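You operate a simulated robot arm through the tools that you are given. There is no shell and no other tool.

You are at the controls of a simulated robot arm. One attempt, no reset.

TASK
Get the desk ready: tray out of the locked middle drawer, drawer shut, round lamp and gauge on.
Fine: put the tray on the desk; leave the drawer unlocked. Where these are worked on the way, their far stop is far enough and under half their travel is too little: middle drawer.

The check looks at the end state, three seconds after you hand in, the way a careful person would. Anything else that was tipped, shoved, dropped, spilled or broken makes it a failure.

THE ROBOT
A 7-joint arm with a three-finger gripper, fixed in place. Base frame: the origin is at the foot of the arm, x ahead of it, y to its left, z up; the work surface is at about z = 0.76. Lengths are in m, angles in degrees, forces in N, time in s.
Its first joint turns from -166.0 to 166.0 degrees. Payload 2.69 kg.
The TCP is the grasp point between the finger pads, 0.03 m short of the fingertips. In the tool frame z runs along the fingers and y along their closing line. Largest opening 0.128 m; the body of the gripper starts 0.117 m behind the TCP.
Orientation is told as [roll, pitch, yaw] about the base's x, y, z axes, in that order, counted from this pose: with the fingers straight down and closing along the base's y, the tool's x points along the base's -x, its y along +y and its z along -z.

THE INTERFACE
- The arm moves only by the tool drive_tool. Its arguments are lists of equal length, an entry for each row: "translation": the shift along the tool's x, y, z in units of 500 mm (1.0 is 500 mm), a list of three; "angular": the turn, a rotation vector about the tool's x, y, z in units of 60 degrees (1.0 is 60 degrees), a list of three; "hand": the closure, from 0 (fully open) to 1 (shut). In form: {"translation": [[x, y, z], ...], "angular": [[rx, ry, rz], ...], "hand": [hand, ...]}. A call has 1 to 20 rows; each row is the pose to reach, as a shift and turn from the pose commanded when the call began, along the tool's axes at that moment. A call with a number of a shift or a turn outside -1 to 1 is refused whole. Rows are played at 5 a second. More than 0.05 m and 8.6 degrees between two rows, or a gripper value outside its range, and nothing of the call is played. A pose out of reach is approached as far as the arm can. The call stops where the force on the tool passes 60 N (or 10 N more than at its start, if that is more) or the arm is blocked; 0.2 s more then pass. The fingers move at their own pace and stop on an object; they squeeze with about 27 N. The grip force told is the motor's: it shows also when the fingers shut on nothing. Time passes only in rows, and 0.2 s behind the last, so rows that repeat a pose let the fingers close. It gives the time, the measured TCP pose, the force on the tool (base axes), the opening and the grip force at its end, in the units of the frame above (readings bear some noise), with the torque about the TCP (base axes, N m) and any sound that the robot's microphone picked up.
- Cameras (640 x 400 px; columns grow to the right, rows downward): "scene" is fixed at [0.3993, -0.6489, 1.3094]; the picture's right is [0.99, -0.17, 0.00], its down [-0.08, -0.50, -0.86] and it looks along [0.14, 0.85, -0.50] (base axes); focal length 353 px, centre (320, 200). "wrist" rides on the gripper at [0.058, 0.054, -0.131] in the tool frame; the picture's right is [-0.68, 0.74, 0.00], its down [-0.62, -0.56, -0.55] and it looks along [-0.40, -0.37, 0.84] (tool axes); focal length 234 px, centre (320, 200). There is no depth. A picture from a camera that has moved, and an enlarged one, comes with that camera's place and axes in the base frame and with its lens.
- snapshot(camera): a new picture of that camera. It takes no simulated time.
- lift_body(by): slides the trunk up (or, below 0, down) by that many m; the arm rides with it, the base frame stays. It gives what a move gives, with no picture.
- inspect(camera, box): a new picture of the part [left, top, right, bottom] of that camera's present view, enlarged. It takes no simulated time.
- finish_job(): hands the job in; it is judged then, once.

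Nothing tells you positions but the pictures and the camera data. Unless the task says otherwise, let go and move clear before handing in.

The tools are called by a JSON object that holds its "name" and its "arguments". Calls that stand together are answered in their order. drive_tool: Moves the arm, as the interface text tells. Its arguments: {"type":"object","properties":{"translation":{"type":"array"},"angular":{"type":"array"},"hand":{"type":"array"}},"required":["translation","angular","hand"]} The other tools are called the same way: lift_body (by) slides the trunk up or down; snapshot (camera) takes a picture; inspect (camera, box) takes an enlarged picture of a part of a camera's view; finish_job () hands the job in.

At the start:

```text
time: 0.0
eef_pos: [0.6904, 0.231, 1.1189]
tool_rot: [-0.1, 0.0, 0.1]
ft_force: [-0.9, 0.1, 0.4]
torque: [0.0, 0.0, 0.0]
finger_gap: 0.1281
grasp_force: 0.1
trunk travel left (down, up): [-0.2, 0.15]
```

scene: 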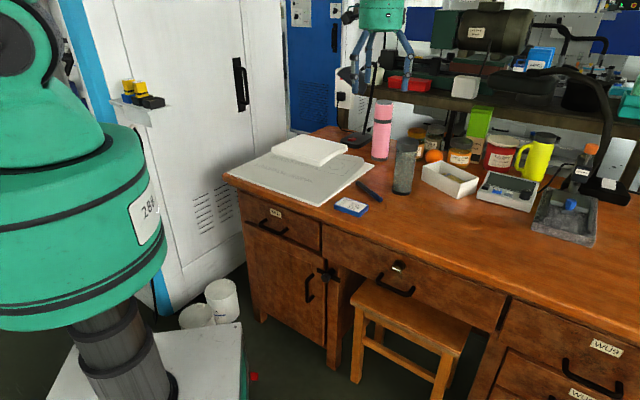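
wrist: 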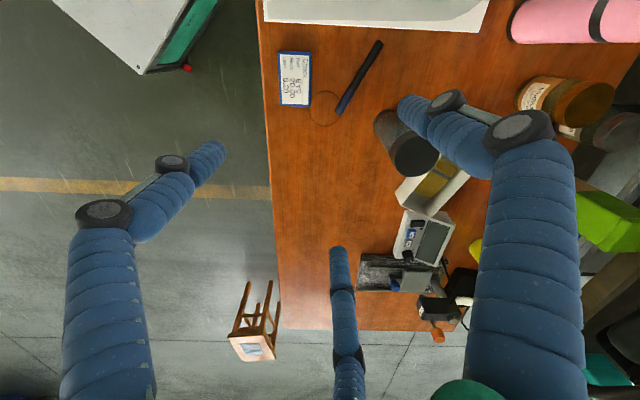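

I see a wooden desk with a middle drawer (with lock and handle), lamps, boxes, a gauge and other items on it. I'll look more closely before moving anything.

{"name": "inspect", "arguments": {"camera": "scene", "box": [320, 220, 520, 345]}}

{"name": "inspect", "arguments": {"camera": "scene", "box": [460, 110, 640, 222]}}

{"name": "inspect", "arguments": {"camera": "scene", "box": [320, 90, 500, 202]}}

{"name": "inspect", "arguments": {"camera": "scene", "box": [440, 0, 640, 125]}}

{"name": "inspect", "arguments": {"camera": "scene", "box": [220, 120, 420, 245]}}

{"name": "inspect", "arguments": {"camera": "wrist", "box": [260, 40, 480, 178]}}

{"name": "inspect", "arguments": {"camera": "wrist", "box": [340, 170, 500, 270]}}

{"name": "inspect", "arguments": {"camera": "wrist", "box": [340, 240, 500, 340]}}

```text
3.20 times, centred on (420, 282) of scene
camera zoom: at [0.3993, -0.6489, 1.3094], right [0.99, -0.17, 0.0], down [-0.08, -0.5, -0.86], along [0.14, 0.85, -0.5], focal length 1130 px, centre (0, -64)
```

zoom: 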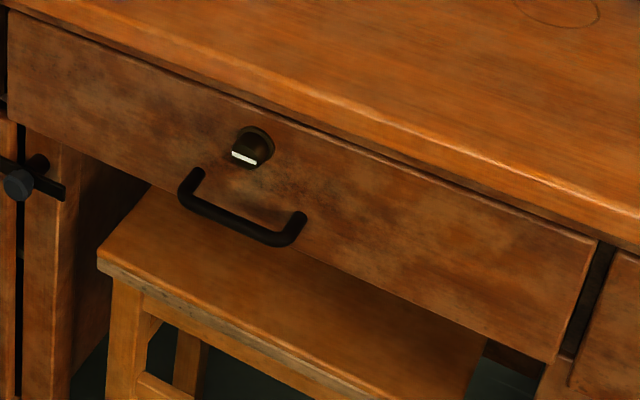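

```text
3.56 times, centred on (550, 166) of scene
camera zoom: at [0.3993, -0.6489, 1.3094], right [0.99, -0.17, 0.0], down [-0.08, -0.5, -0.86], along [0.14, 0.85, -0.5], focal length 1256 px, centre (-498, 321)
```

zoom: 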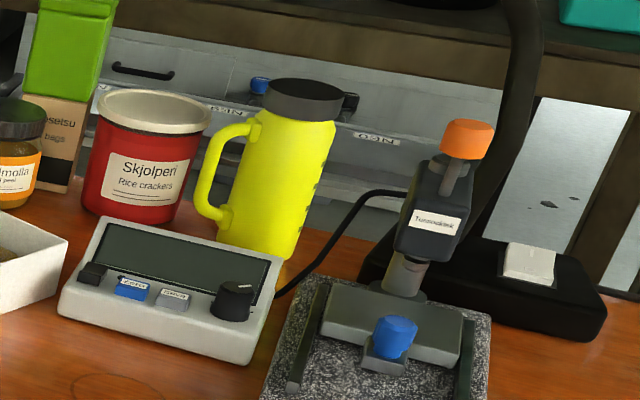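

```text
3.56 times, centred on (410, 146) of scene
camera zoom: at [0.3993, -0.6489, 1.3094], right [0.99, -0.17, 0.0], down [-0.08, -0.5, -0.86], along [0.14, 0.85, -0.5], focal length 1256 px, centre (0, 392)
```

zoom: 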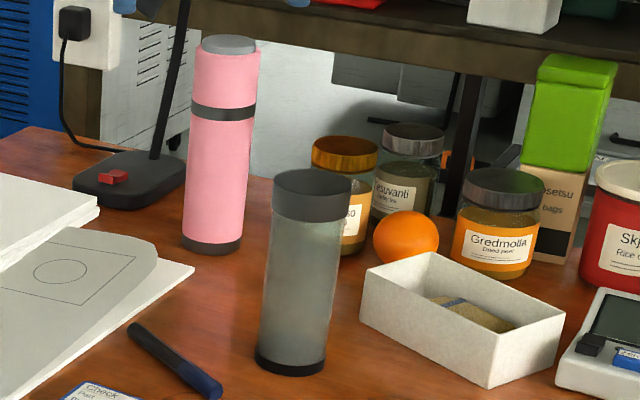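

```text
3.20 times, centred on (540, 62) of scene
camera zoom: at [0.3993, -0.6489, 1.3094], right [0.99, -0.17, 0.0], down [-0.08, -0.5, -0.86], along [0.14, 0.85, -0.5], focal length 1130 px, centre (-384, 640)
```

zoom: 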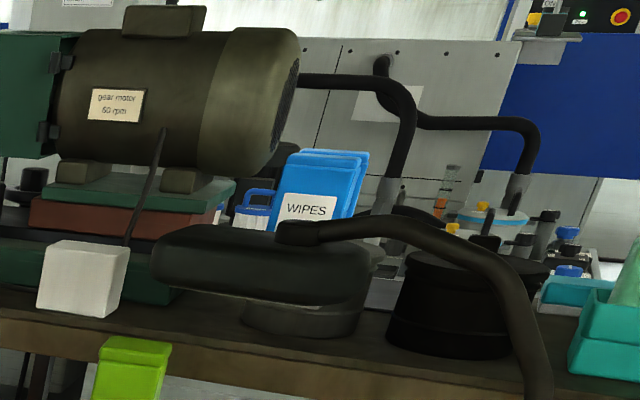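

```text
3.20 times, centred on (320, 182) of scene
camera zoom: at [0.3993, -0.6489, 1.3094], right [0.99, -0.17, 0.0], down [-0.08, -0.5, -0.86], along [0.14, 0.85, -0.5], focal length 1130 px, centre (320, 256)
```

zoom: 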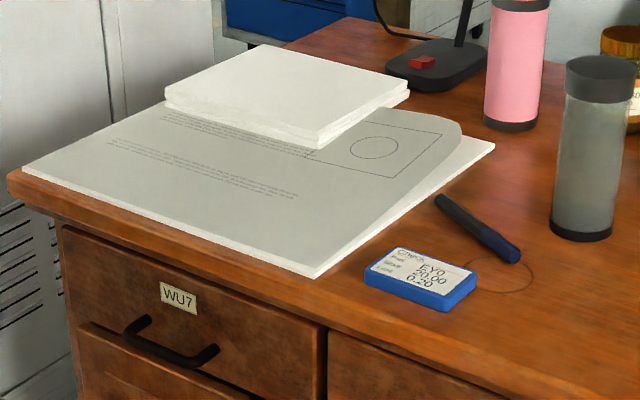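

```text
2.90 times, centred on (370, 109) of wrist
camera zoom: at [0.631, 0.2855, 1.2505], right [0.68, 0.74, 0.0], down [0.62, -0.56, 0.55], along [0.4, -0.37, -0.84], focal length 679 px, centre (175, 464)
```

zoom: 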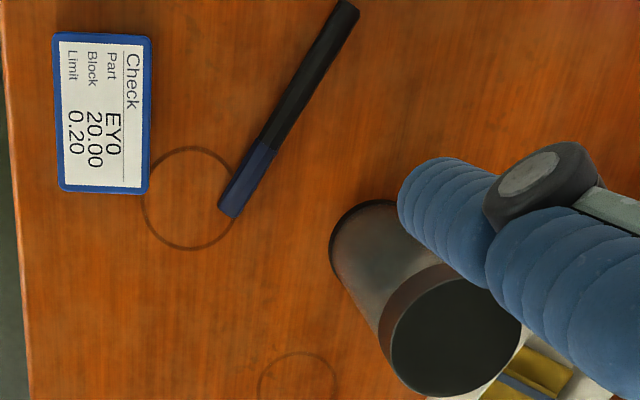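

```text
4.00 times, centred on (420, 220) of wrist
camera zoom: at [0.631, 0.2855, 1.2505], right [0.68, 0.74, 0.0], down [0.62, -0.56, 0.55], along [0.4, -0.37, -0.84], focal length 937 px, centre (-80, 120)
```

zoom: 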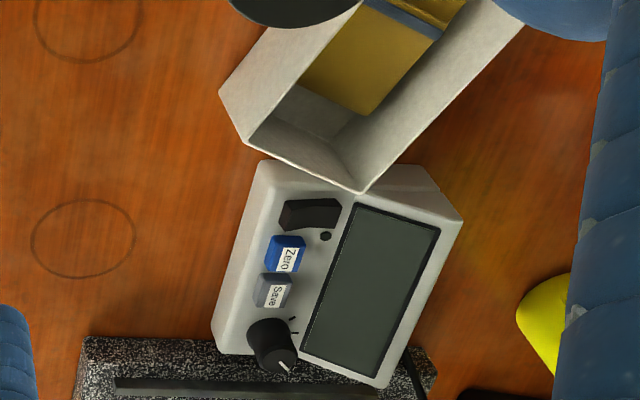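

```text
4.00 times, centred on (420, 290) of wrist
camera zoom: at [0.631, 0.2855, 1.2505], right [0.68, 0.74, 0.0], down [0.62, -0.56, 0.55], along [0.4, -0.37, -0.84], focal length 937 px, centre (-80, -160)
```

zoom: 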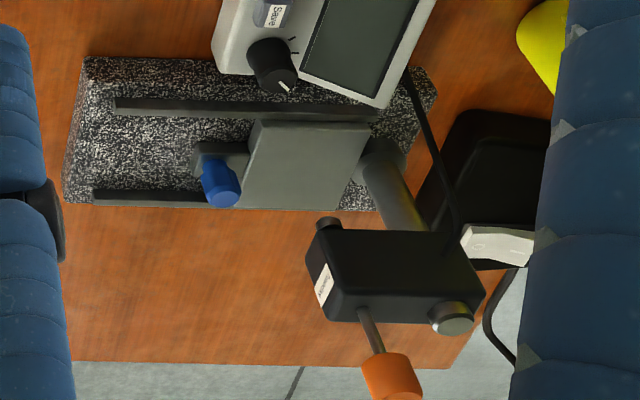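

The desk stands at roughly 45° to the base frame, its front edge about 0.5 m out. I'll zoom in on the lock, the gauge switch and the lamps.

{"name": "inspect", "arguments": {"camera": "scene", "box": [372, 250, 428, 300]}}

{"name": "inspect", "arguments": {"camera": "scene", "box": [472, 165, 542, 212]}}

{"name": "inspect", "arguments": {"camera": "scene", "box": [320, 0, 420, 160]}}

{"name": "inspect", "arguments": {"camera": "scene", "box": [560, 120, 640, 220]}}

{"name": "inspect", "arguments": {"camera": "scene", "box": [480, 280, 640, 400]}}

{"name": "inspect", "arguments": {"camera": "scene", "box": [220, 190, 360, 340]}}

{"name": "inspect", "arguments": {"camera": "wrist", "box": [395, 205, 450, 270]}}

```text
8.00 times, centred on (400, 275) of scene
camera zoom: at [0.3993, -0.6489, 1.3094], right [0.99, -0.17, 0.0], down [-0.08, -0.5, -0.86], along [0.14, 0.85, -0.5], focal length 2825 px, centre (-320, -400)
```

zoom: 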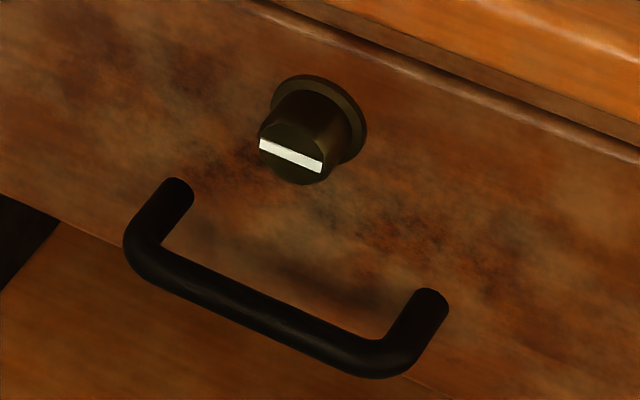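

```text
8.51 times, centred on (507, 188) of scene
camera zoom: at [0.3993, -0.6489, 1.3094], right [0.99, -0.17, 0.0], down [-0.08, -0.5, -0.86], along [0.14, 0.85, -0.5], focal length 3005 px, centre (-1272, 298)
```

zoom: 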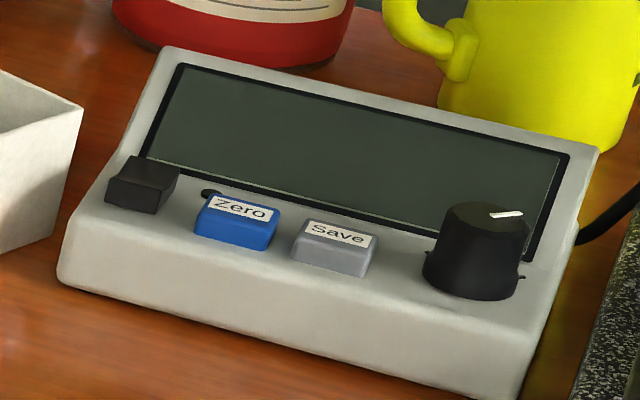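

```text
2.50 times, centred on (370, 80) of scene
camera zoom: at [0.3993, -0.6489, 1.3094], right [0.99, -0.17, 0.0], down [-0.08, -0.5, -0.86], along [0.14, 0.85, -0.5], focal length 883 px, centre (195, 500)
```

zoom: 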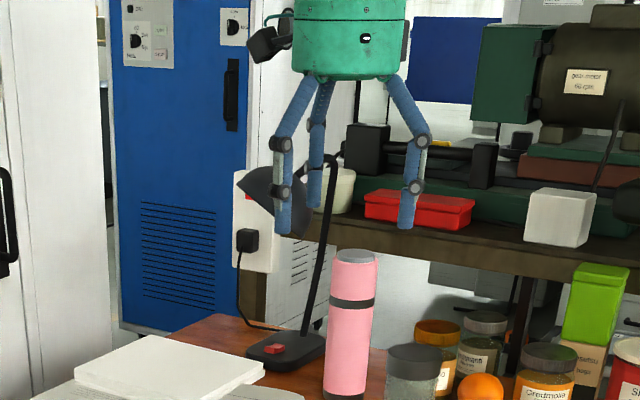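

```text
4.00 times, centred on (600, 170) of scene
camera zoom: at [0.3993, -0.6489, 1.3094], right [0.99, -0.17, 0.0], down [-0.08, -0.5, -0.86], along [0.14, 0.85, -0.5], focal length 1413 px, centre (-800, 320)
```

zoom: 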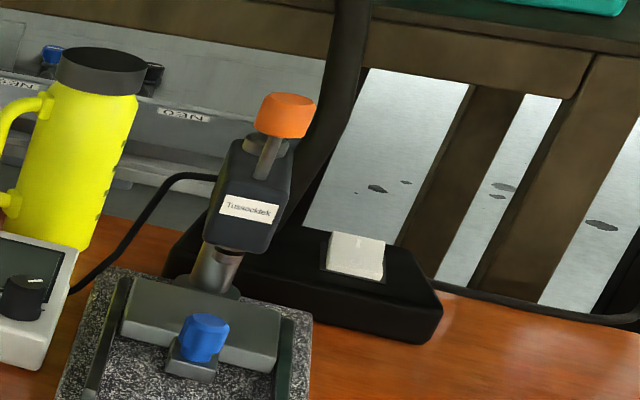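

```text
3.33 times, centred on (560, 340) of scene
camera zoom: at [0.3993, -0.6489, 1.3094], right [0.99, -0.17, 0.0], down [-0.08, -0.5, -0.86], along [0.14, 0.85, -0.5], focal length 1177 px, centre (-480, -267)
```

zoom: 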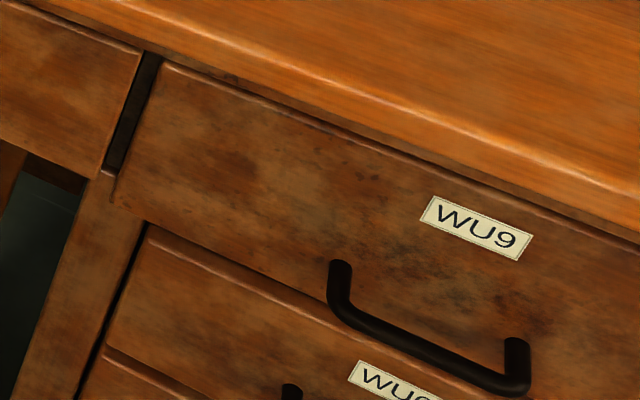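

```text
2.67 times, centred on (290, 265) of scene
camera zoom: at [0.3993, -0.6489, 1.3094], right [0.99, -0.17, 0.0], down [-0.08, -0.5, -0.86], along [0.14, 0.85, -0.5], focal length 942 px, centre (400, 27)
```

zoom: 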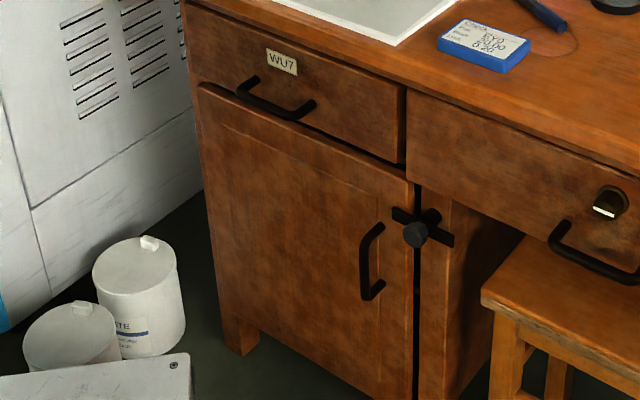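

```text
6.15 times, centred on (422, 238) of wrist
camera zoom: at [0.631, 0.2855, 1.2505], right [0.68, 0.74, 0.0], down [0.62, -0.56, 0.55], along [0.4, -0.37, -0.84], focal length 1441 px, centre (-311, -31)
```

zoom: 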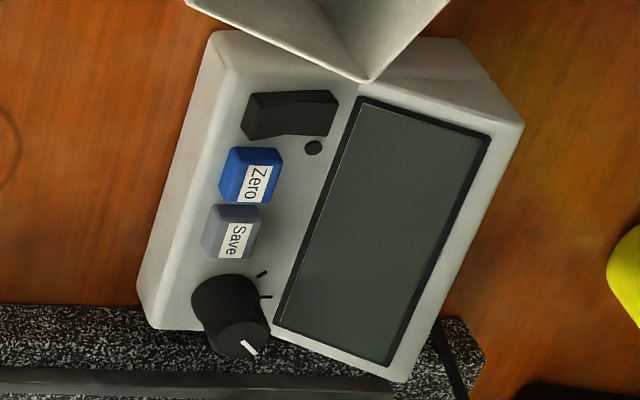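

The lamp with the round shade is the left one, with a red rocker on its base. The right one has an elongated head, and the gauge has a black rocker with an LED. The gripper looks unusual, so I'll close it in place and see what it does.

{"name": "drive_tool", "arguments": {"translation": [[0, 0, 0], [0, 0, 0], [0, 0, 0], [0, 0, 0]], "angular": [[0, 0, 0], [0, 0, 0], [0, 0, 0], [0, 0, 0]], "hand": [0.85, 0.85, 0.85, 0.85]}}

{"name": "snapshot", "arguments": {"camera": "wrist"}}

{"name": "inspect", "arguments": {"camera": "scene", "box": [320, 0, 460, 160]}}

```text
time: 1.0
eef_pos: [0.6911, 0.2302, 1.1183]
tool_rot: [-0.1, 0.0, 0.2]
ft_force: [0.1, -0.1, -0.1]
torque: [0.01, -0.02, 0.02]
finger_gap: 0.019
grasp_force: 0.1
trunk travel left (down, up): [-0.2, 0.15]
```

```text
taken
camera wrist: at [0.631, 0.2855, 1.2505], right [0.68, 0.74, 0.0], down [0.62, -0.56, 0.55], along [0.4, -0.37, -0.84], focal length 234 px, centre (320, 200)
```

wrist: 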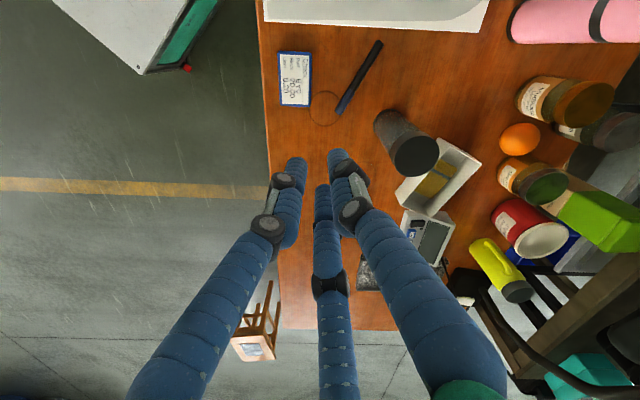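

```text
2.50 times, centred on (390, 80) of scene
camera zoom: at [0.3993, -0.6489, 1.3094], right [0.99, -0.17, 0.0], down [-0.08, -0.5, -0.86], along [0.14, 0.85, -0.5], focal length 883 px, centre (145, 500)
```

zoom: 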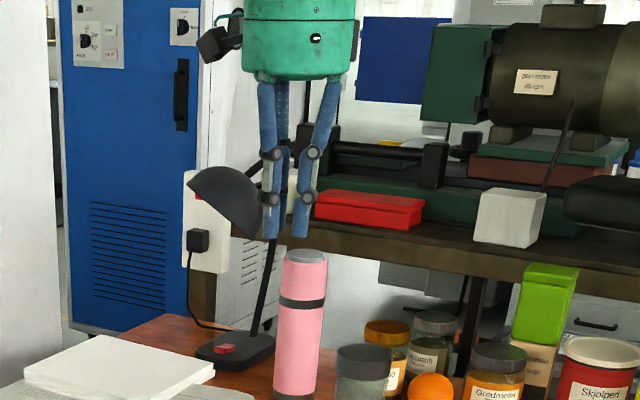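

The left lamp has the round dome shade, so that is the round lamp. The desk's right-hand direction is about (0.71, -0.71), and the lock knob sits near (0.716, 0.02, 0.68) facing the robot. I'll yaw to line up with the desk and move in front of the drawer.

{"name": "drive_tool", "arguments": {"translation": [[0.0264, -0.073, 0.0236], [0.0528, -0.146, 0.0472], [0.0792, -0.219, 0.0708], [0.1056, -0.292, 0.0944], [0.132, -0.365, 0.118], [0.1584, -0.438, 0.1416], [0.1848, -0.511, 0.1652], [0.2112, -0.584, 0.1888], [0.2376, -0.657, 0.2124], [0.264, -0.73, 0.236]], "angular": [[0, 0, -0.075], [0, 0, -0.15], [0, 0, -0.225], [0, 0, -0.3], [0, 0, -0.375], [0, 0, -0.45], [0, 0, -0.525], [0, 0, -0.6], [0, 0, -0.675], [0, 0, -0.75]], "hand": [0.6, 0.6, 0.6, 0.6, 0.6, 0.6, 0.6, 0.6, 0.6, 0.6]}}

{"name": "snapshot", "arguments": {"camera": "wrist"}}

{"name": "snapshot", "arguments": {"camera": "scene"}}

```text
time: 3.2
eef_pos: [0.5591, -0.136, 0.9979]
tool_rot: [0.0, 0.0, 45.1]
ft_force: [0.0, 0.0, 0.1]
torque: [0.04, -0.05, 0.02]
finger_gap: 0.0513
grasp_force: 0.0
trunk travel left (down, up): [-0.2, 0.15]
```

```text
taken
camera wrist: at [0.4791, -0.1384, 1.1293], right [-0.04, 1.0, 0.0], down [0.84, 0.04, 0.55], along [0.55, 0.02, -0.84], focal length 234 px, centre (320, 200)
```

wrist: 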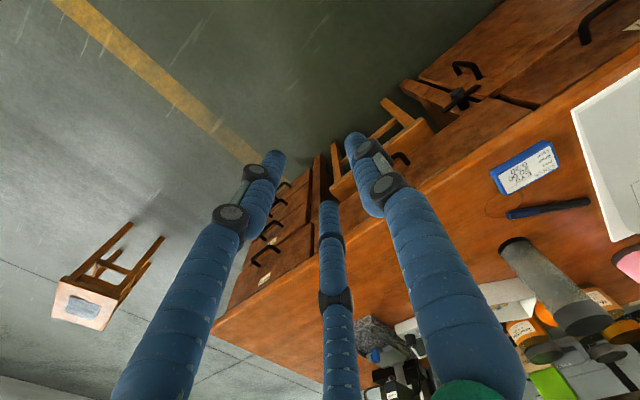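

```text
taken
```

scene: 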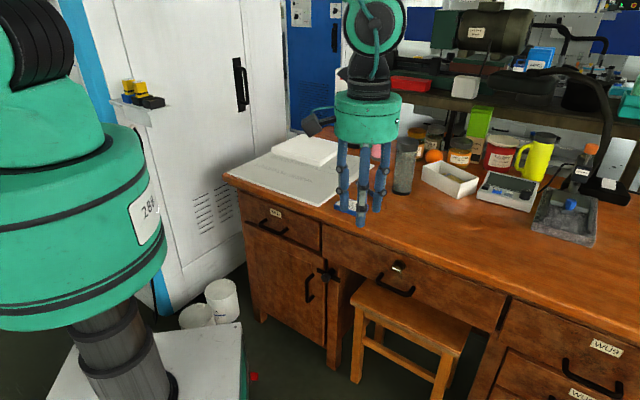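

The yaw worked and the TCP is clear of the desk. Next I'll pitch the tool to point horizontally at the drawer.

{"name": "drive_tool", "arguments": {"translation": [[0, 0, 0], [0, 0, 0], [0, 0, 0], [0, 0, 0], [0, 0, 0], [0, 0, 0], [0, 0, 0], [0, 0, 0]], "angular": [[0, -0.125, 0], [0, -0.25, 0], [0, -0.375, 0], [0, -0.5, 0], [0, -0.625, 0], [0, -0.75, 0], [0, -0.875, 0], [0, -1.0, 0]], "hand": [0.6, 0.6, 0.6, 0.6, 0.6, 0.6, 0.6, 0.6]}}

{"name": "snapshot", "arguments": {"camera": "scene"}}

{"name": "snapshot", "arguments": {"camera": "wrist"}}

```text
time: 5.0
eef_pos: [0.5595, -0.1336, 1.0004]
tool_rot: [-0.1, -60.1, 45.0]
ft_force: [-1.3, 1.1, 0.8]
torque: [-0.05, -0.01, -0.01]
finger_gap: 0.0514
grasp_force: 0.0
trunk travel left (down, up): [-0.2, 0.15]
```

```text
taken
```

scene: 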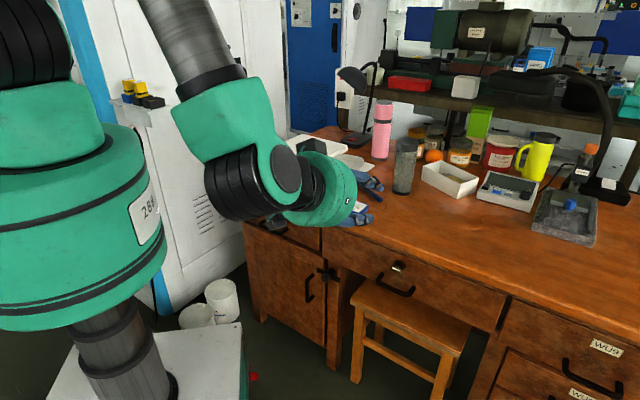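

```text
taken
camera wrist: at [0.4191, -0.1968, 1.0156], right [-0.28, 0.76, 0.59], down [0.28, -0.52, 0.81], along [0.92, 0.39, -0.07], focal length 234 px, centre (320, 200)
```

wrist: 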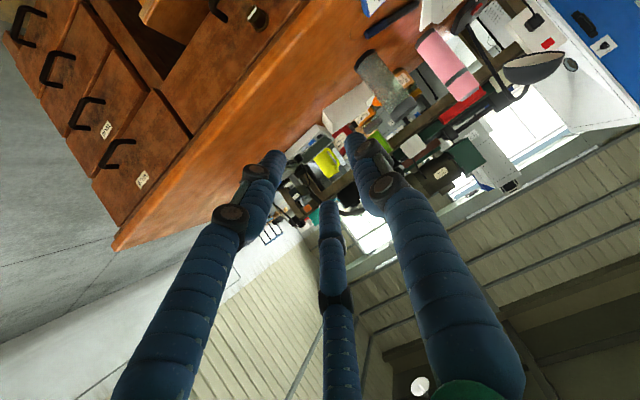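

The tool is at 60° of pitch and reachable. I'll finish the pitch to horizontal.

{"name": "drive_tool", "arguments": {"translation": [[0, 0, 0], [0, 0, 0], [0, 0, 0], [0, 0, 0]], "angular": [[0, -0.125, 0], [0, -0.25, 0], [0, -0.375, 0], [0, -0.5, 0]], "hand": [0.6, 0.6, 0.6, 0.6]}}

```text
time: 6.0
eef_pos: [0.5584, -0.1343, 1.0019]
tool_rot: [-154.3, -89.9, -160.5]
ft_force: [0.5, 0.3, -0.2]
torque: [-0.05, 0.04, -0.01]
finger_gap: 0.0515
grasp_force: 0.0
trunk travel left (down, up): [-0.2, 0.15]
```

{"name": "drive_tool", "arguments": {"translation": [[0.08, 0, 0], [0.16, 0, 0], [0.24, 0, 0], [0.32, 0, 0], [0.4, 0, 0], [0.48, 0, 0], [0.56, 0, 0], [0.64, 0, 0]], "angular": [[0, 0, 0], [0, 0, 0], [0, 0, 0], [0, 0, 0], [0, 0, 0], [0, 0, 0], [0, 0, 0], [0, 0, 0]], "hand": [0.6, 0.6, 0.6, 0.6, 0.6, 0.6, 0.6, 0.6]}}

{"name": "snapshot", "arguments": {"camera": "scene"}}

{"name": "snapshot", "arguments": {"camera": "wrist"}}

```text
time: 7.8
eef_pos: [0.5563, -0.1351, 0.6816]
tool_rot: [-91.9, -90.0, 136.8]
ft_force: [-0.2, -0.6, 0.5]
torque: [-0.08, 0.02, 0.06]
finger_gap: 0.0512
grasp_force: 0.2
trunk travel left (down, up): [-0.2, 0.15]
```

```text
taken
```

scene: 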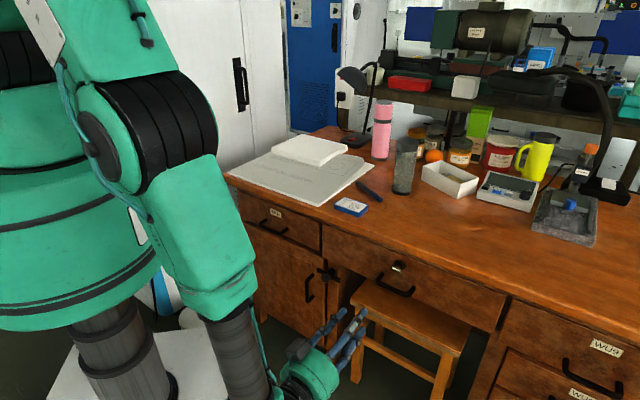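

```text
taken
camera wrist: at [0.4244, -0.1887, 0.6229], right [-0.52, 0.52, 0.68], down [0.01, -0.79, 0.62], along [0.85, 0.33, 0.4], focal length 234 px, centre (320, 200)
```

wrist: 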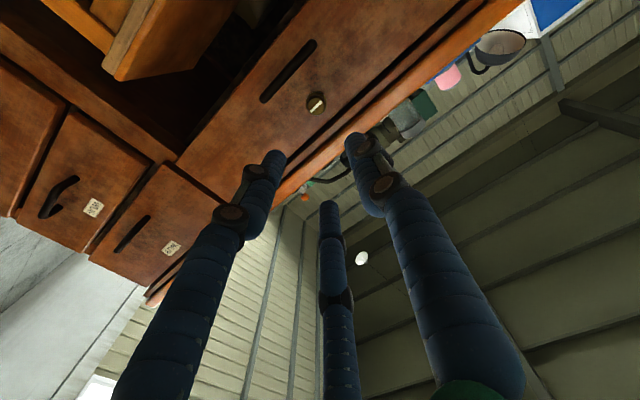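

I now have a view of the knob from the wrist camera, and triangulation puts its face at about n = 0.535, u = 0.486, z = 0.669. I'll look closer.

{"name": "inspect", "arguments": {"camera": "wrist", "box": [240, 20, 400, 140]}}

```text
3.33 times, centred on (320, 80) of wrist
camera zoom: at [0.4244, -0.1887, 0.6229], right [-0.52, 0.52, 0.68], down [0.01, -0.79, 0.62], along [0.85, 0.33, 0.4], focal length 781 px, centre (320, 600)
```

zoom: 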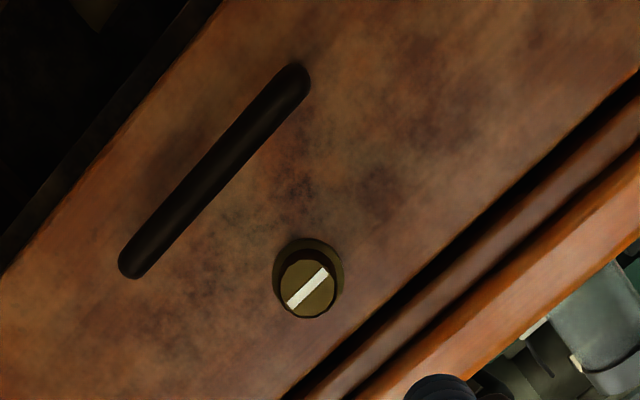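

Refined knob face: n = 0.531, u = 0.489, z = 0.674, diameter about 25 mm. I'll approach to just in front of it.

{"name": "drive_tool", "arguments": {"translation": [[0.015, 0, 0.07], [0.015, 0, 0.15], [0.015, 0, 0.23], [0.015, 0, 0.31], [0.015, 0, 0.36]], "angular": [[0, 0, 0], [0, 0, 0], [0, 0, 0], [0, 0, 0], [0, 0, 0]], "hand": [0.5, 0.5, 0.5, 0.5, 0.5]}}

{"name": "inspect", "arguments": {"camera": "scene", "box": [340, 220, 460, 310]}}

{"name": "snapshot", "arguments": {"camera": "wrist"}}

```text
time: 9.0
eef_pos: [0.6852, -0.0048, 0.6751]
tool_rot: [111.4, -90.0, -66.3]
ft_force: [0.0, 0.6, 0.6]
torque: [0.0, -0.02, -0.01]
finger_gap: 0.0636
grasp_force: 0.1
trunk travel left (down, up): [-0.2, 0.15]
```

```text
4.44 times, centred on (400, 265) of scene
camera zoom: at [0.3993, -0.6489, 1.3094], right [0.99, -0.17, 0.0], down [-0.08, -0.5, -0.86], along [0.14, 0.85, -0.5], focal length 1570 px, centre (-36, -89)
```

zoom: 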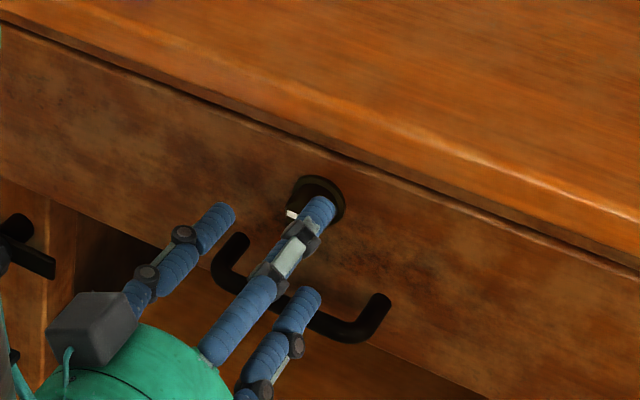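

```text
taken
camera wrist: at [0.5529, -0.0593, 0.617], right [-0.52, 0.52, 0.68], down [0.01, -0.79, 0.62], along [0.85, 0.33, 0.4], focal length 234 px, centre (320, 200)
```

wrist: 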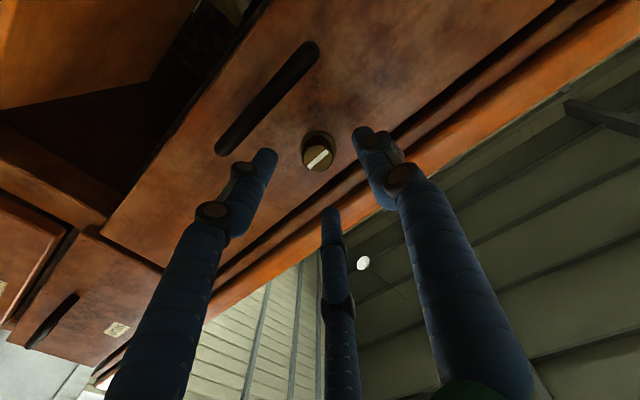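

The fingers straddle the knob. I'll advance onto it and close.

{"name": "drive_tool", "arguments": {"translation": [[0, 0, 0.03], [0, 0, 0.06], [0, 0, 0.065], [0, 0, 0.065], [0, 0, 0.065], [0, 0, 0.065]], "angular": [[0, 0, 0], [0, 0, 0], [0, 0, 0], [0, 0, 0], [0, 0, 0], [0, 0, 0]], "hand": [0.5, 0.5, 0.5, 1.0, 1.0, 1.0]}}

{"name": "inspect", "arguments": {"camera": "scene", "box": [340, 220, 460, 310]}}

{"name": "snapshot", "arguments": {"camera": "wrist"}}

```text
time: 10.4
eef_pos: [0.7071, 0.0163, 0.6743]
tool_rot: [45.7, -90.0, -0.7]
ft_force: [-5.5, 10.5, -0.2]
torque: [0.03, -0.11, 0.51]
finger_gap: 0.0264
grasp_force: 45.2
trunk travel left (down, up): [-0.2, 0.15]
```

```text
4.44 times, centred on (400, 265) of scene
camera zoom: at [0.3993, -0.6489, 1.3094], right [0.99, -0.17, 0.0], down [-0.08, -0.5, -0.86], along [0.14, 0.85, -0.5], focal length 1570 px, centre (-36, -89)
```

zoom: 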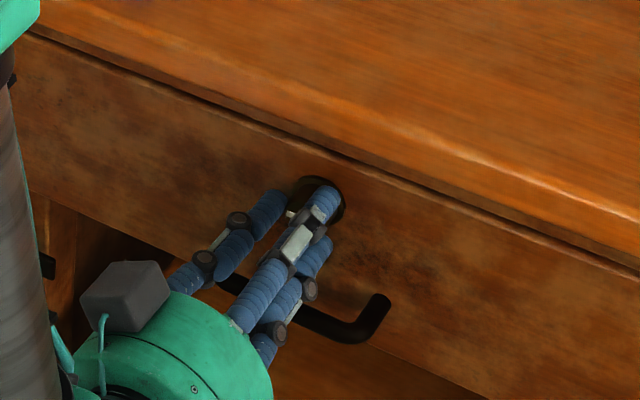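

```text
taken
camera wrist: at [0.5758, -0.0385, 0.6157], right [-0.52, 0.52, 0.68], down [0.01, -0.79, 0.62], along [0.85, 0.33, 0.4], focal length 234 px, centre (320, 200)
```

wrist: 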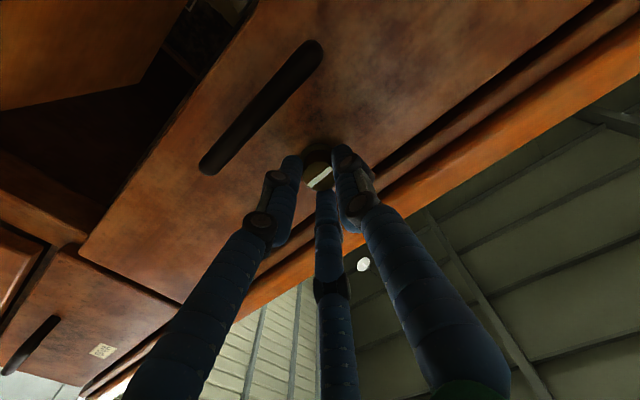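

The knob is gripped (gap 26 mm). I'll try turning it clockwise in small steps and watch the torque and sounds.

{"name": "drive_tool", "arguments": {"translation": [[0, 0, 0], [0, 0, 0], [0, 0, 0], [0, 0, 0]], "angular": [[0, 0, 0.1], [0, 0, 0.2], [0, 0, 0.3], [0, 0, 0.4]], "hand": [1, 1, 1, 1]}}

{"name": "inspect", "arguments": {"camera": "wrist", "box": [240, 110, 400, 230]}}

```text
time: 11.4
eef_pos: [0.7085, 0.0161, 0.6731]
tool_rot: [90.0, -65.9, -44.9]
ft_force: [-12.4, 7.9, -0.8]
torque: [-0.18, -0.29, 0.4]
finger_gap: 0.0263
grasp_force: 44.6
trunk travel left (down, up): [-0.2, 0.15]
```

```text
3.33 times, centred on (320, 170) of wrist
camera zoom: at [0.5629, -0.0243, 0.6428], right [-0.28, 0.28, 0.92], down [0.16, -0.93, 0.33], along [0.95, 0.24, 0.22], focal length 781 px, centre (320, 300)
```

zoom: 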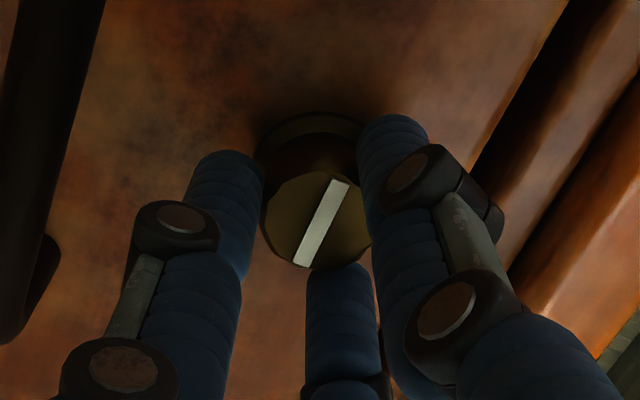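

{"name": "drive_tool", "arguments": {"translation": [[0, 0, 0], [0, 0, 0], [0, 0, 0]], "angular": [[0, 0, 0.12], [0, 0, 0.24], [0, 0, 0.36]], "hand": [1, 1, 1]}}

{"name": "inspect", "arguments": {"camera": "wrist", "box": [240, 110, 400, 230]}}

{"name": "inspect", "arguments": {"camera": "scene", "box": [370, 240, 430, 290]}}

```text
time: 12.2
eef_pos: [0.708, 0.0174, 0.6735]
tool_rot: [89.9, -44.4, -44.9]
ft_force: [-16.4, 10.1, -2.2]
torque: [-0.42, -0.13, 0.6]
finger_gap: 0.0263
grasp_force: 44.9
trunk travel left (down, up): [-0.2, 0.15]
```

```text
3.33 times, centred on (320, 170) of wrist
camera zoom: at [0.5588, -0.0193, 0.6718], right [-0.02, 0.02, 1.0], down [0.2, -0.98, 0.03], along [0.98, 0.2, 0.02], focal length 781 px, centre (320, 300)
```

zoom: 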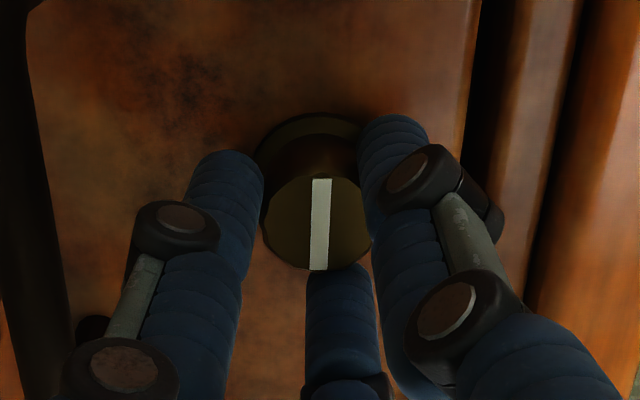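

```text
8.00 times, centred on (400, 265) of scene
camera zoom: at [0.3993, -0.6489, 1.3094], right [0.99, -0.17, 0.0], down [-0.08, -0.5, -0.86], along [0.14, 0.85, -0.5], focal length 2825 px, centre (-320, -320)
```

zoom: 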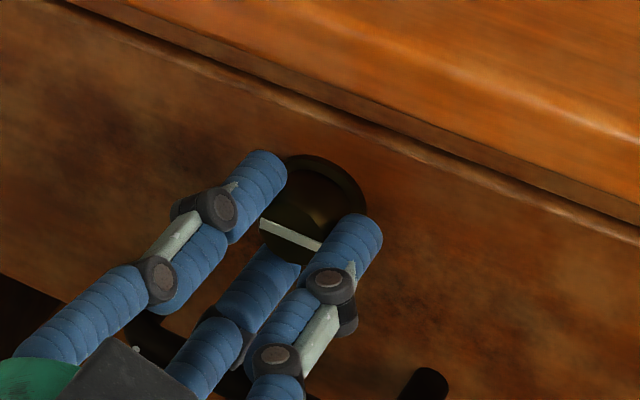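

The white line stayed level, so the fingers slipped and it doesn't turn clockwise. I'll try counter-clockwise.

{"name": "drive_tool", "arguments": {"translation": [[0, 0, 0], [0, 0, 0], [0, 0, 0], [0, 0, 0]], "angular": [[0, 0, -0.12], [0, 0, -0.24], [0, 0, -0.36], [0, 0, -0.48]], "hand": [1, 1, 1, 1]}}

{"name": "inspect", "arguments": {"camera": "wrist", "box": [240, 110, 400, 230]}}

{"name": "inspect", "arguments": {"camera": "scene", "box": [370, 240, 430, 290]}}

```text
time: 13.2
eef_pos: [0.7083, 0.0172, 0.6737]
tool_rot: [90.1, -73.4, -45.0]
ft_force: [-9.9, 6.3, -3.2]
torque: [-0.26, 0.23, 0.17]
finger_gap: 0.0266
grasp_force: 44.4
trunk travel left (down, up): [-0.2, 0.15]
```

```text
3.33 times, centred on (320, 170) of wrist
camera zoom: at [0.5664, -0.0271, 0.6336], right [-0.36, 0.36, 0.86], down [0.12, -0.9, 0.43], along [0.92, 0.26, 0.28], focal length 781 px, centre (320, 300)
```

zoom: 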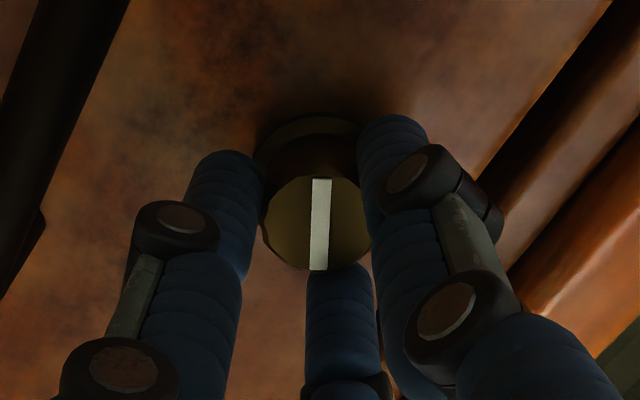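

```text
8.00 times, centred on (400, 265) of scene
camera zoom: at [0.3993, -0.6489, 1.3094], right [0.99, -0.17, 0.0], down [-0.08, -0.5, -0.86], along [0.14, 0.85, -0.5], focal length 2825 px, centre (-320, -320)
```

zoom: 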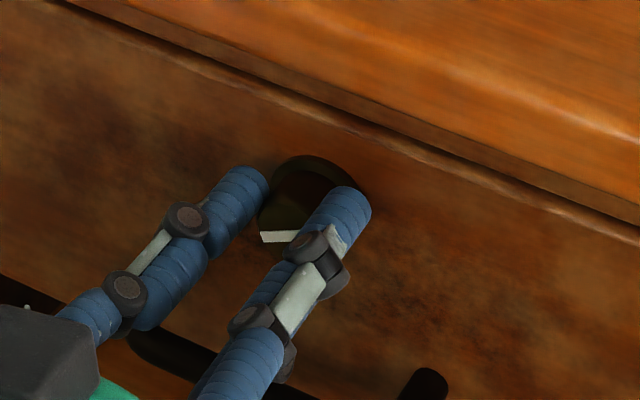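

Counter-clockwise turns the knob with the gripper. I'll keep turning.

{"name": "drive_tool", "arguments": {"translation": [[0, 0, 0], [0, 0, 0], [0, 0, 0], [0, 0, 0], [0, 0, 0], [0, 0, 0], [0, 0, 0], [0, 0, 0]], "angular": [[0, 0, -0.12], [0, 0, -0.24], [0, 0, -0.36], [0, 0, -0.48], [0, 0, -0.6], [0, 0, -0.72], [0, 0, -0.84], [0, 0, -0.96]], "hand": [1, 1, 1, 1, 1, 1, 1, 1]}}

{"name": "inspect", "arguments": {"camera": "wrist", "box": [240, 110, 400, 230]}}

{"name": "inspect", "arguments": {"camera": "scene", "box": [370, 240, 430, 290]}}

```text
time: 14.2
eef_pos: [0.7154, 0.0139, 0.6668]
tool_rot: [-91.7, -79.6, 137.8]
ft_force: [-7.1, -1.1, 13.5]
torque: [1.04, -0.95, 0.98]
finger_gap: 0.0323
grasp_force: 44.6
out of reach, approached as far as the arm can: row 4, 5
trunk travel left (down, up): [-0.2, 0.15]
stopped in row 5: the force on the tool passed its limit at 118 N (the readings are from after the stop); the commanded pose is now the measured one
```

```text
3.33 times, centred on (320, 170) of wrist
camera zoom: at [0.594, -0.0492, 0.5987], right [-0.61, 0.59, 0.53], down [-0.06, -0.71, 0.71], along [0.79, 0.4, 0.47], focal length 781 px, centre (320, 300)
```

zoom: 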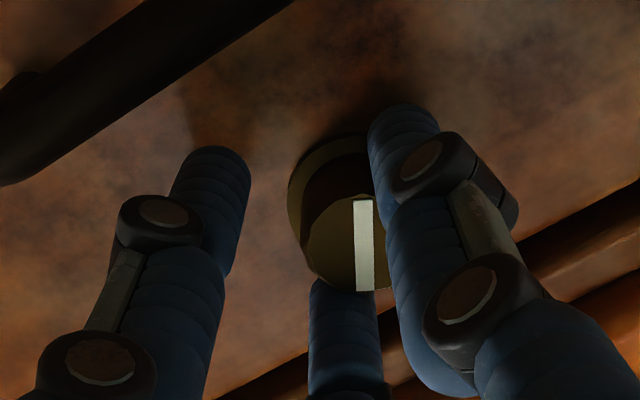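

```text
8.00 times, centred on (400, 265) of scene
camera zoom: at [0.3993, -0.6489, 1.3094], right [0.99, -0.17, 0.0], down [-0.08, -0.5, -0.86], along [0.14, 0.85, -0.5], focal length 2825 px, centre (-320, -320)
```

zoom: 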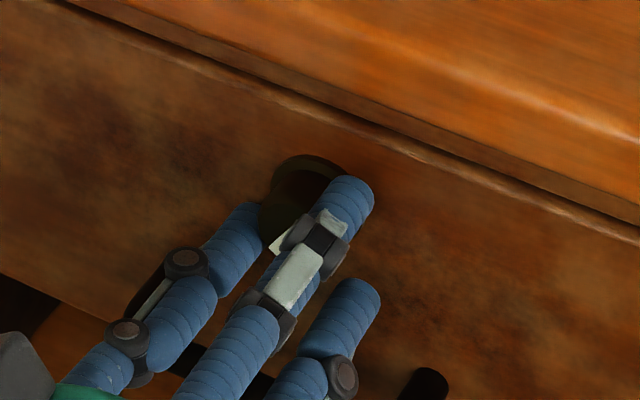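

The arm reached a wrist limit after roughly 55° of turn. I'll open, back off, re-roll clockwise and take a fresh grip.

{"name": "drive_tool", "arguments": {"translation": [[0, 0, 0], [0, 0, 0], [0, 0, -0.06], [0, 0, -0.12]], "angular": [[0, 0, 0], [0, 0, 0], [0, 0, 0], [0, 0, 0]], "hand": [0.5, 0.5, 0.5, 0.5]}}

{"name": "inspect", "arguments": {"camera": "scene", "box": [370, 240, 430, 290]}}

{"name": "snapshot", "arguments": {"camera": "wrist"}}

```text
time: 15.2
eef_pos: [0.6851, -0.0357, 0.6601]
tool_rot: [-91.5, -79.9, 137.7]
ft_force: [0.0, -0.2, -0.6]
torque: [-0.02, -0.01, 0.0]
finger_gap: 0.0641
grasp_force: 0.0
out of reach, approached as far as the arm can: row 3, 4
trunk travel left (down, up): [-0.2, 0.15]
```

```text
8.00 times, centred on (400, 265) of scene
camera zoom: at [0.3993, -0.6489, 1.3094], right [0.99, -0.17, 0.0], down [-0.08, -0.5, -0.86], along [0.14, 0.85, -0.5], focal length 2825 px, centre (-320, -320)
```

zoom: 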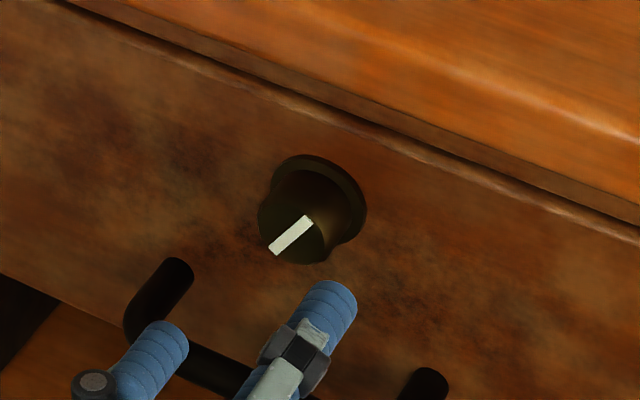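

```text
taken
camera wrist: at [0.5619, -0.1003, 0.5918], right [-0.61, 0.58, 0.54], down [-0.06, -0.71, 0.7], along [0.79, 0.4, 0.47], focal length 234 px, centre (320, 200)
```

wrist: 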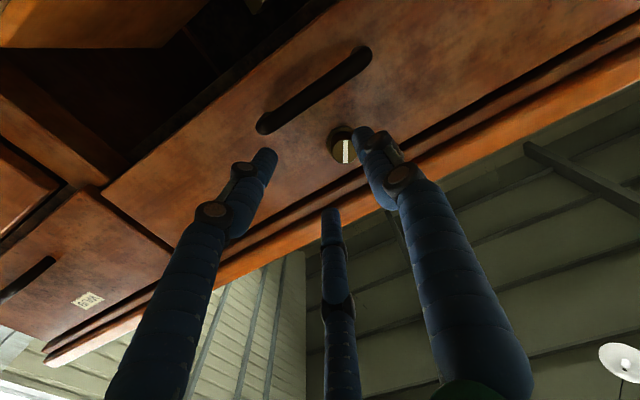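

The knob holds its new angle, about 50–55° turned. Now I'll roll the gripper clockwise for a second bite.

{"name": "drive_tool", "arguments": {"translation": [[0, 0, 0], [0, 0, 0], [0, 0, 0], [0, 0, 0], [0, 0, 0], [0, 0, 0], [0, 0, 0], [0, 0, 0]], "angular": [[0, 0, 0.125], [0, 0, 0.25], [0, 0, 0.375], [0, 0, 0.5], [0, 0, 0.625], [0, 0, 0.75], [0, 0, 0.875], [0, 0, 1.0]], "hand": [0.5, 0.5, 0.5, 0.5, 0.5, 0.5, 0.5, 0.5]}}

{"name": "snapshot", "arguments": {"camera": "wrist"}}

```text
time: 17.0
eef_pos: [0.6855, -0.035, 0.6597]
tool_rot: [90.3, -40.1, -44.0]
ft_force: [-0.1, 0.0, -0.2]
torque: [0.02, 0.02, 0.03]
finger_gap: 0.0639
grasp_force: 0.0
trunk travel left (down, up): [-0.2, 0.15]
```

```text
taken
camera wrist: at [0.5359, -0.0738, 0.6628], right [0.03, -0.03, 1.0], down [0.22, -0.97, -0.04], along [0.97, 0.22, -0.02], focal length 234 px, centre (320, 200)
```

wrist: 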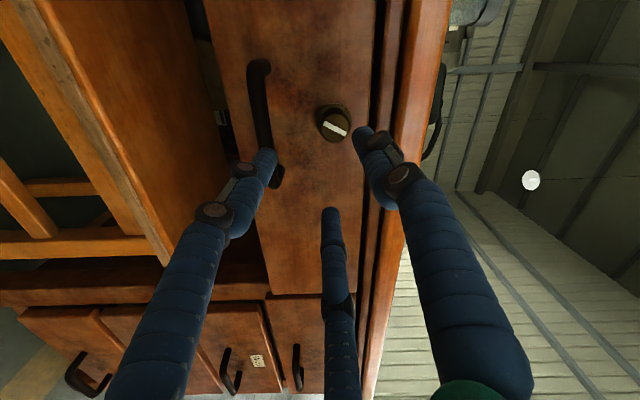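

{"name": "drive_tool", "arguments": {"translation": [[0.0067, 0.0243, 0], [0.0134, 0.0486, 0], [0.0134, 0.0486, 0.02]], "angular": [[0, 0, 0], [0, 0, 0], [0, 0, 0]], "hand": [0.6, 0.63, 0.63]}}

{"name": "inspect", "arguments": {"camera": "wrist", "box": [220, 40, 440, 205]}}

{"name": "inspect", "arguments": {"camera": "scene", "box": [360, 240, 440, 300]}}

```text
time: 17.8
eef_pos: [0.6778, -0.0142, 0.674]
tool_rot: [90.1, -40.3, -44.2]
ft_force: [-1.2, 0.0, 0.3]
torque: [0.0, -0.02, 0.0]
finger_gap: 0.0474
grasp_force: 0.1
trunk travel left (down, up): [-0.2, 0.15]
```

```text
2.42 times, centred on (330, 122) of wrist
camera zoom: at [0.5279, -0.0519, 0.6771], right [0.03, -0.03, 1.0], down [0.22, -0.97, -0.03], along [0.98, 0.22, -0.02], focal length 568 px, centre (296, 388)
```

zoom: 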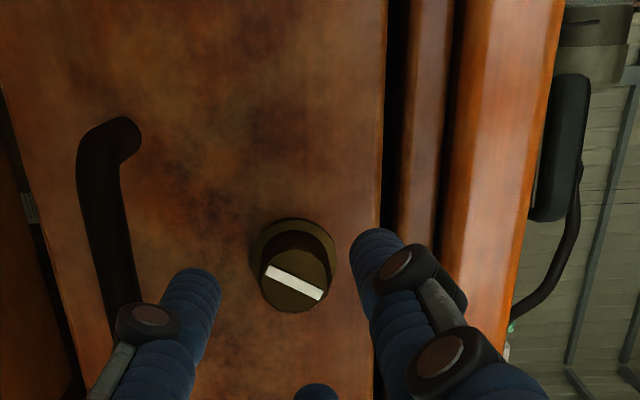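

```text
6.67 times, centred on (400, 270) of scene
camera zoom: at [0.3993, -0.6489, 1.3094], right [0.99, -0.17, 0.0], down [-0.08, -0.5, -0.86], along [0.14, 0.85, -0.5], focal length 2354 px, centre (-213, -267)
```

zoom: 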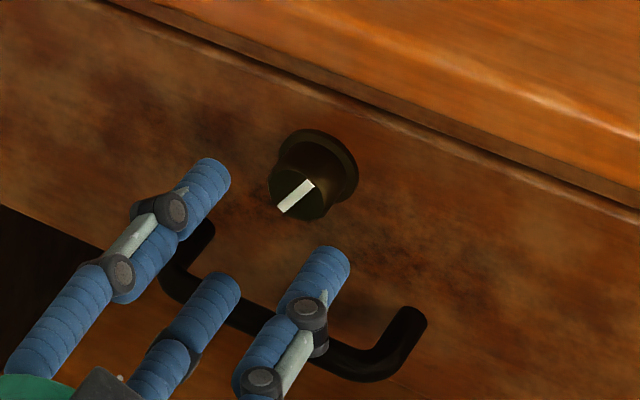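

{"name": "drive_tool", "arguments": {"translation": [[0, 0, 0.03], [0, 0, 0.06], [0, 0, 0.092], [0, 0, 0.092], [0, 0, 0.092], [0, 0, 0.092]], "angular": [[0, 0, 0], [0, 0, 0], [0, 0, 0], [0, 0, 0], [0, 0, 0], [0, 0, 0]], "hand": [0.63, 0.63, 0.63, 1.0, 1.0, 1.0]}}

```text
time: 19.2
eef_pos: [0.7101, 0.0191, 0.6735]
tool_rot: [90.3, -40.4, -44.2]
ft_force: [13.5, -11.8, -6.3]
torque: [-0.24, 0.22, -0.97]
finger_gap: 0.0262
grasp_force: 45.1
trunk travel left (down, up): [-0.2, 0.15]
```

{"name": "drive_tool", "arguments": {"translation": [[0, -0.002, 0], [0, -0.002, 0], [0, -0.002, 0], [0, -0.002, 0], [0, -0.002, 0]], "angular": [[0, 0, -0.12], [0, 0, -0.24], [0, 0, -0.36], [0, 0, -0.48], [0, 0, -0.6]], "hand": [1, 1, 1, 1, 1]}}

{"name": "inspect", "arguments": {"camera": "wrist", "box": [220, 80, 440, 245]}}

{"name": "inspect", "arguments": {"camera": "scene", "box": [360, 240, 440, 300]}}

```text
time: 20.4
eef_pos: [0.7106, 0.0178, 0.6748]
tool_rot: [91.1, -76.4, -45.0]
ft_force: [12.5, -8.5, 7.7]
torque: [0.26, 0.15, -0.47]
finger_gap: 0.0262
grasp_force: 45.0
trunk travel left (down, up): [-0.2, 0.15]
```

```text
2.42 times, centred on (330, 162) of wrist
camera zoom: at [0.5706, -0.0298, 0.629], right [-0.4, 0.38, 0.83], down [0.12, -0.88, 0.46], along [0.91, 0.28, 0.31], focal length 568 px, centre (296, 291)
```

zoom: 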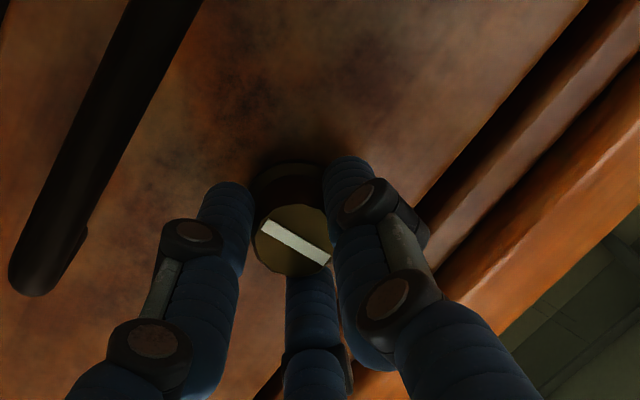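

```text
6.67 times, centred on (400, 270) of scene
camera zoom: at [0.3993, -0.6489, 1.3094], right [0.99, -0.17, 0.0], down [-0.08, -0.5, -0.86], along [0.14, 0.85, -0.5], focal length 2354 px, centre (-213, -267)
```

zoom: 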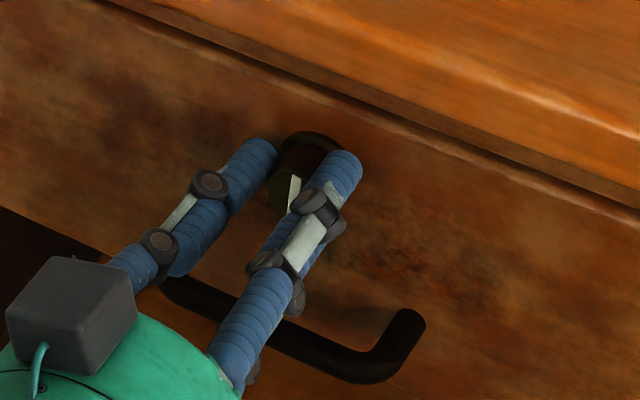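

The line is now about vertical, i.e. 90° turned. I'll nudge a little further to check for a stop.

{"name": "drive_tool", "arguments": {"translation": [[0, 0, 0], [0, 0, 0], [0, 0, 0]], "angular": [[0, 0, -0.08], [0, 0, -0.16], [0, 0, -0.2]], "hand": [1, 1, 1]}}

{"name": "inspect", "arguments": {"camera": "wrist", "box": [220, 80, 440, 245]}}

```text
time: 21.2
eef_pos: [0.7102, 0.0186, 0.6741]
tool_rot: [99.2, -88.4, -53.1]
ft_force: [13.2, -13.6, 12.5]
torque: [0.42, -0.02, -0.53]
finger_gap: 0.0263
grasp_force: 45.0
trunk travel left (down, up): [-0.2, 0.15]
```

```text
2.42 times, centred on (330, 162) of wrist
camera zoom: at [0.5785, -0.0367, 0.6164], right [-0.52, 0.5, 0.7], down [0.04, -0.8, 0.6], along [0.85, 0.34, 0.4], focal length 568 px, centre (296, 291)
```

zoom: 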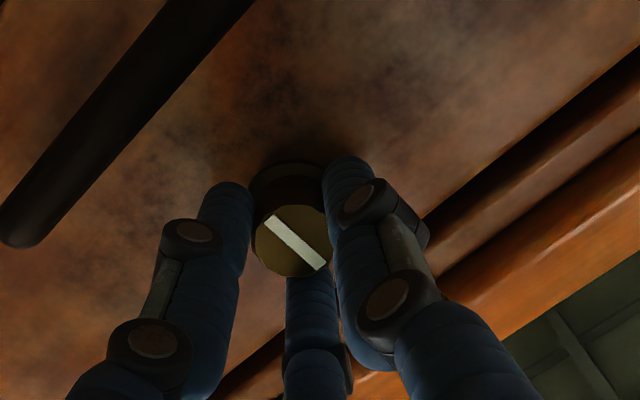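

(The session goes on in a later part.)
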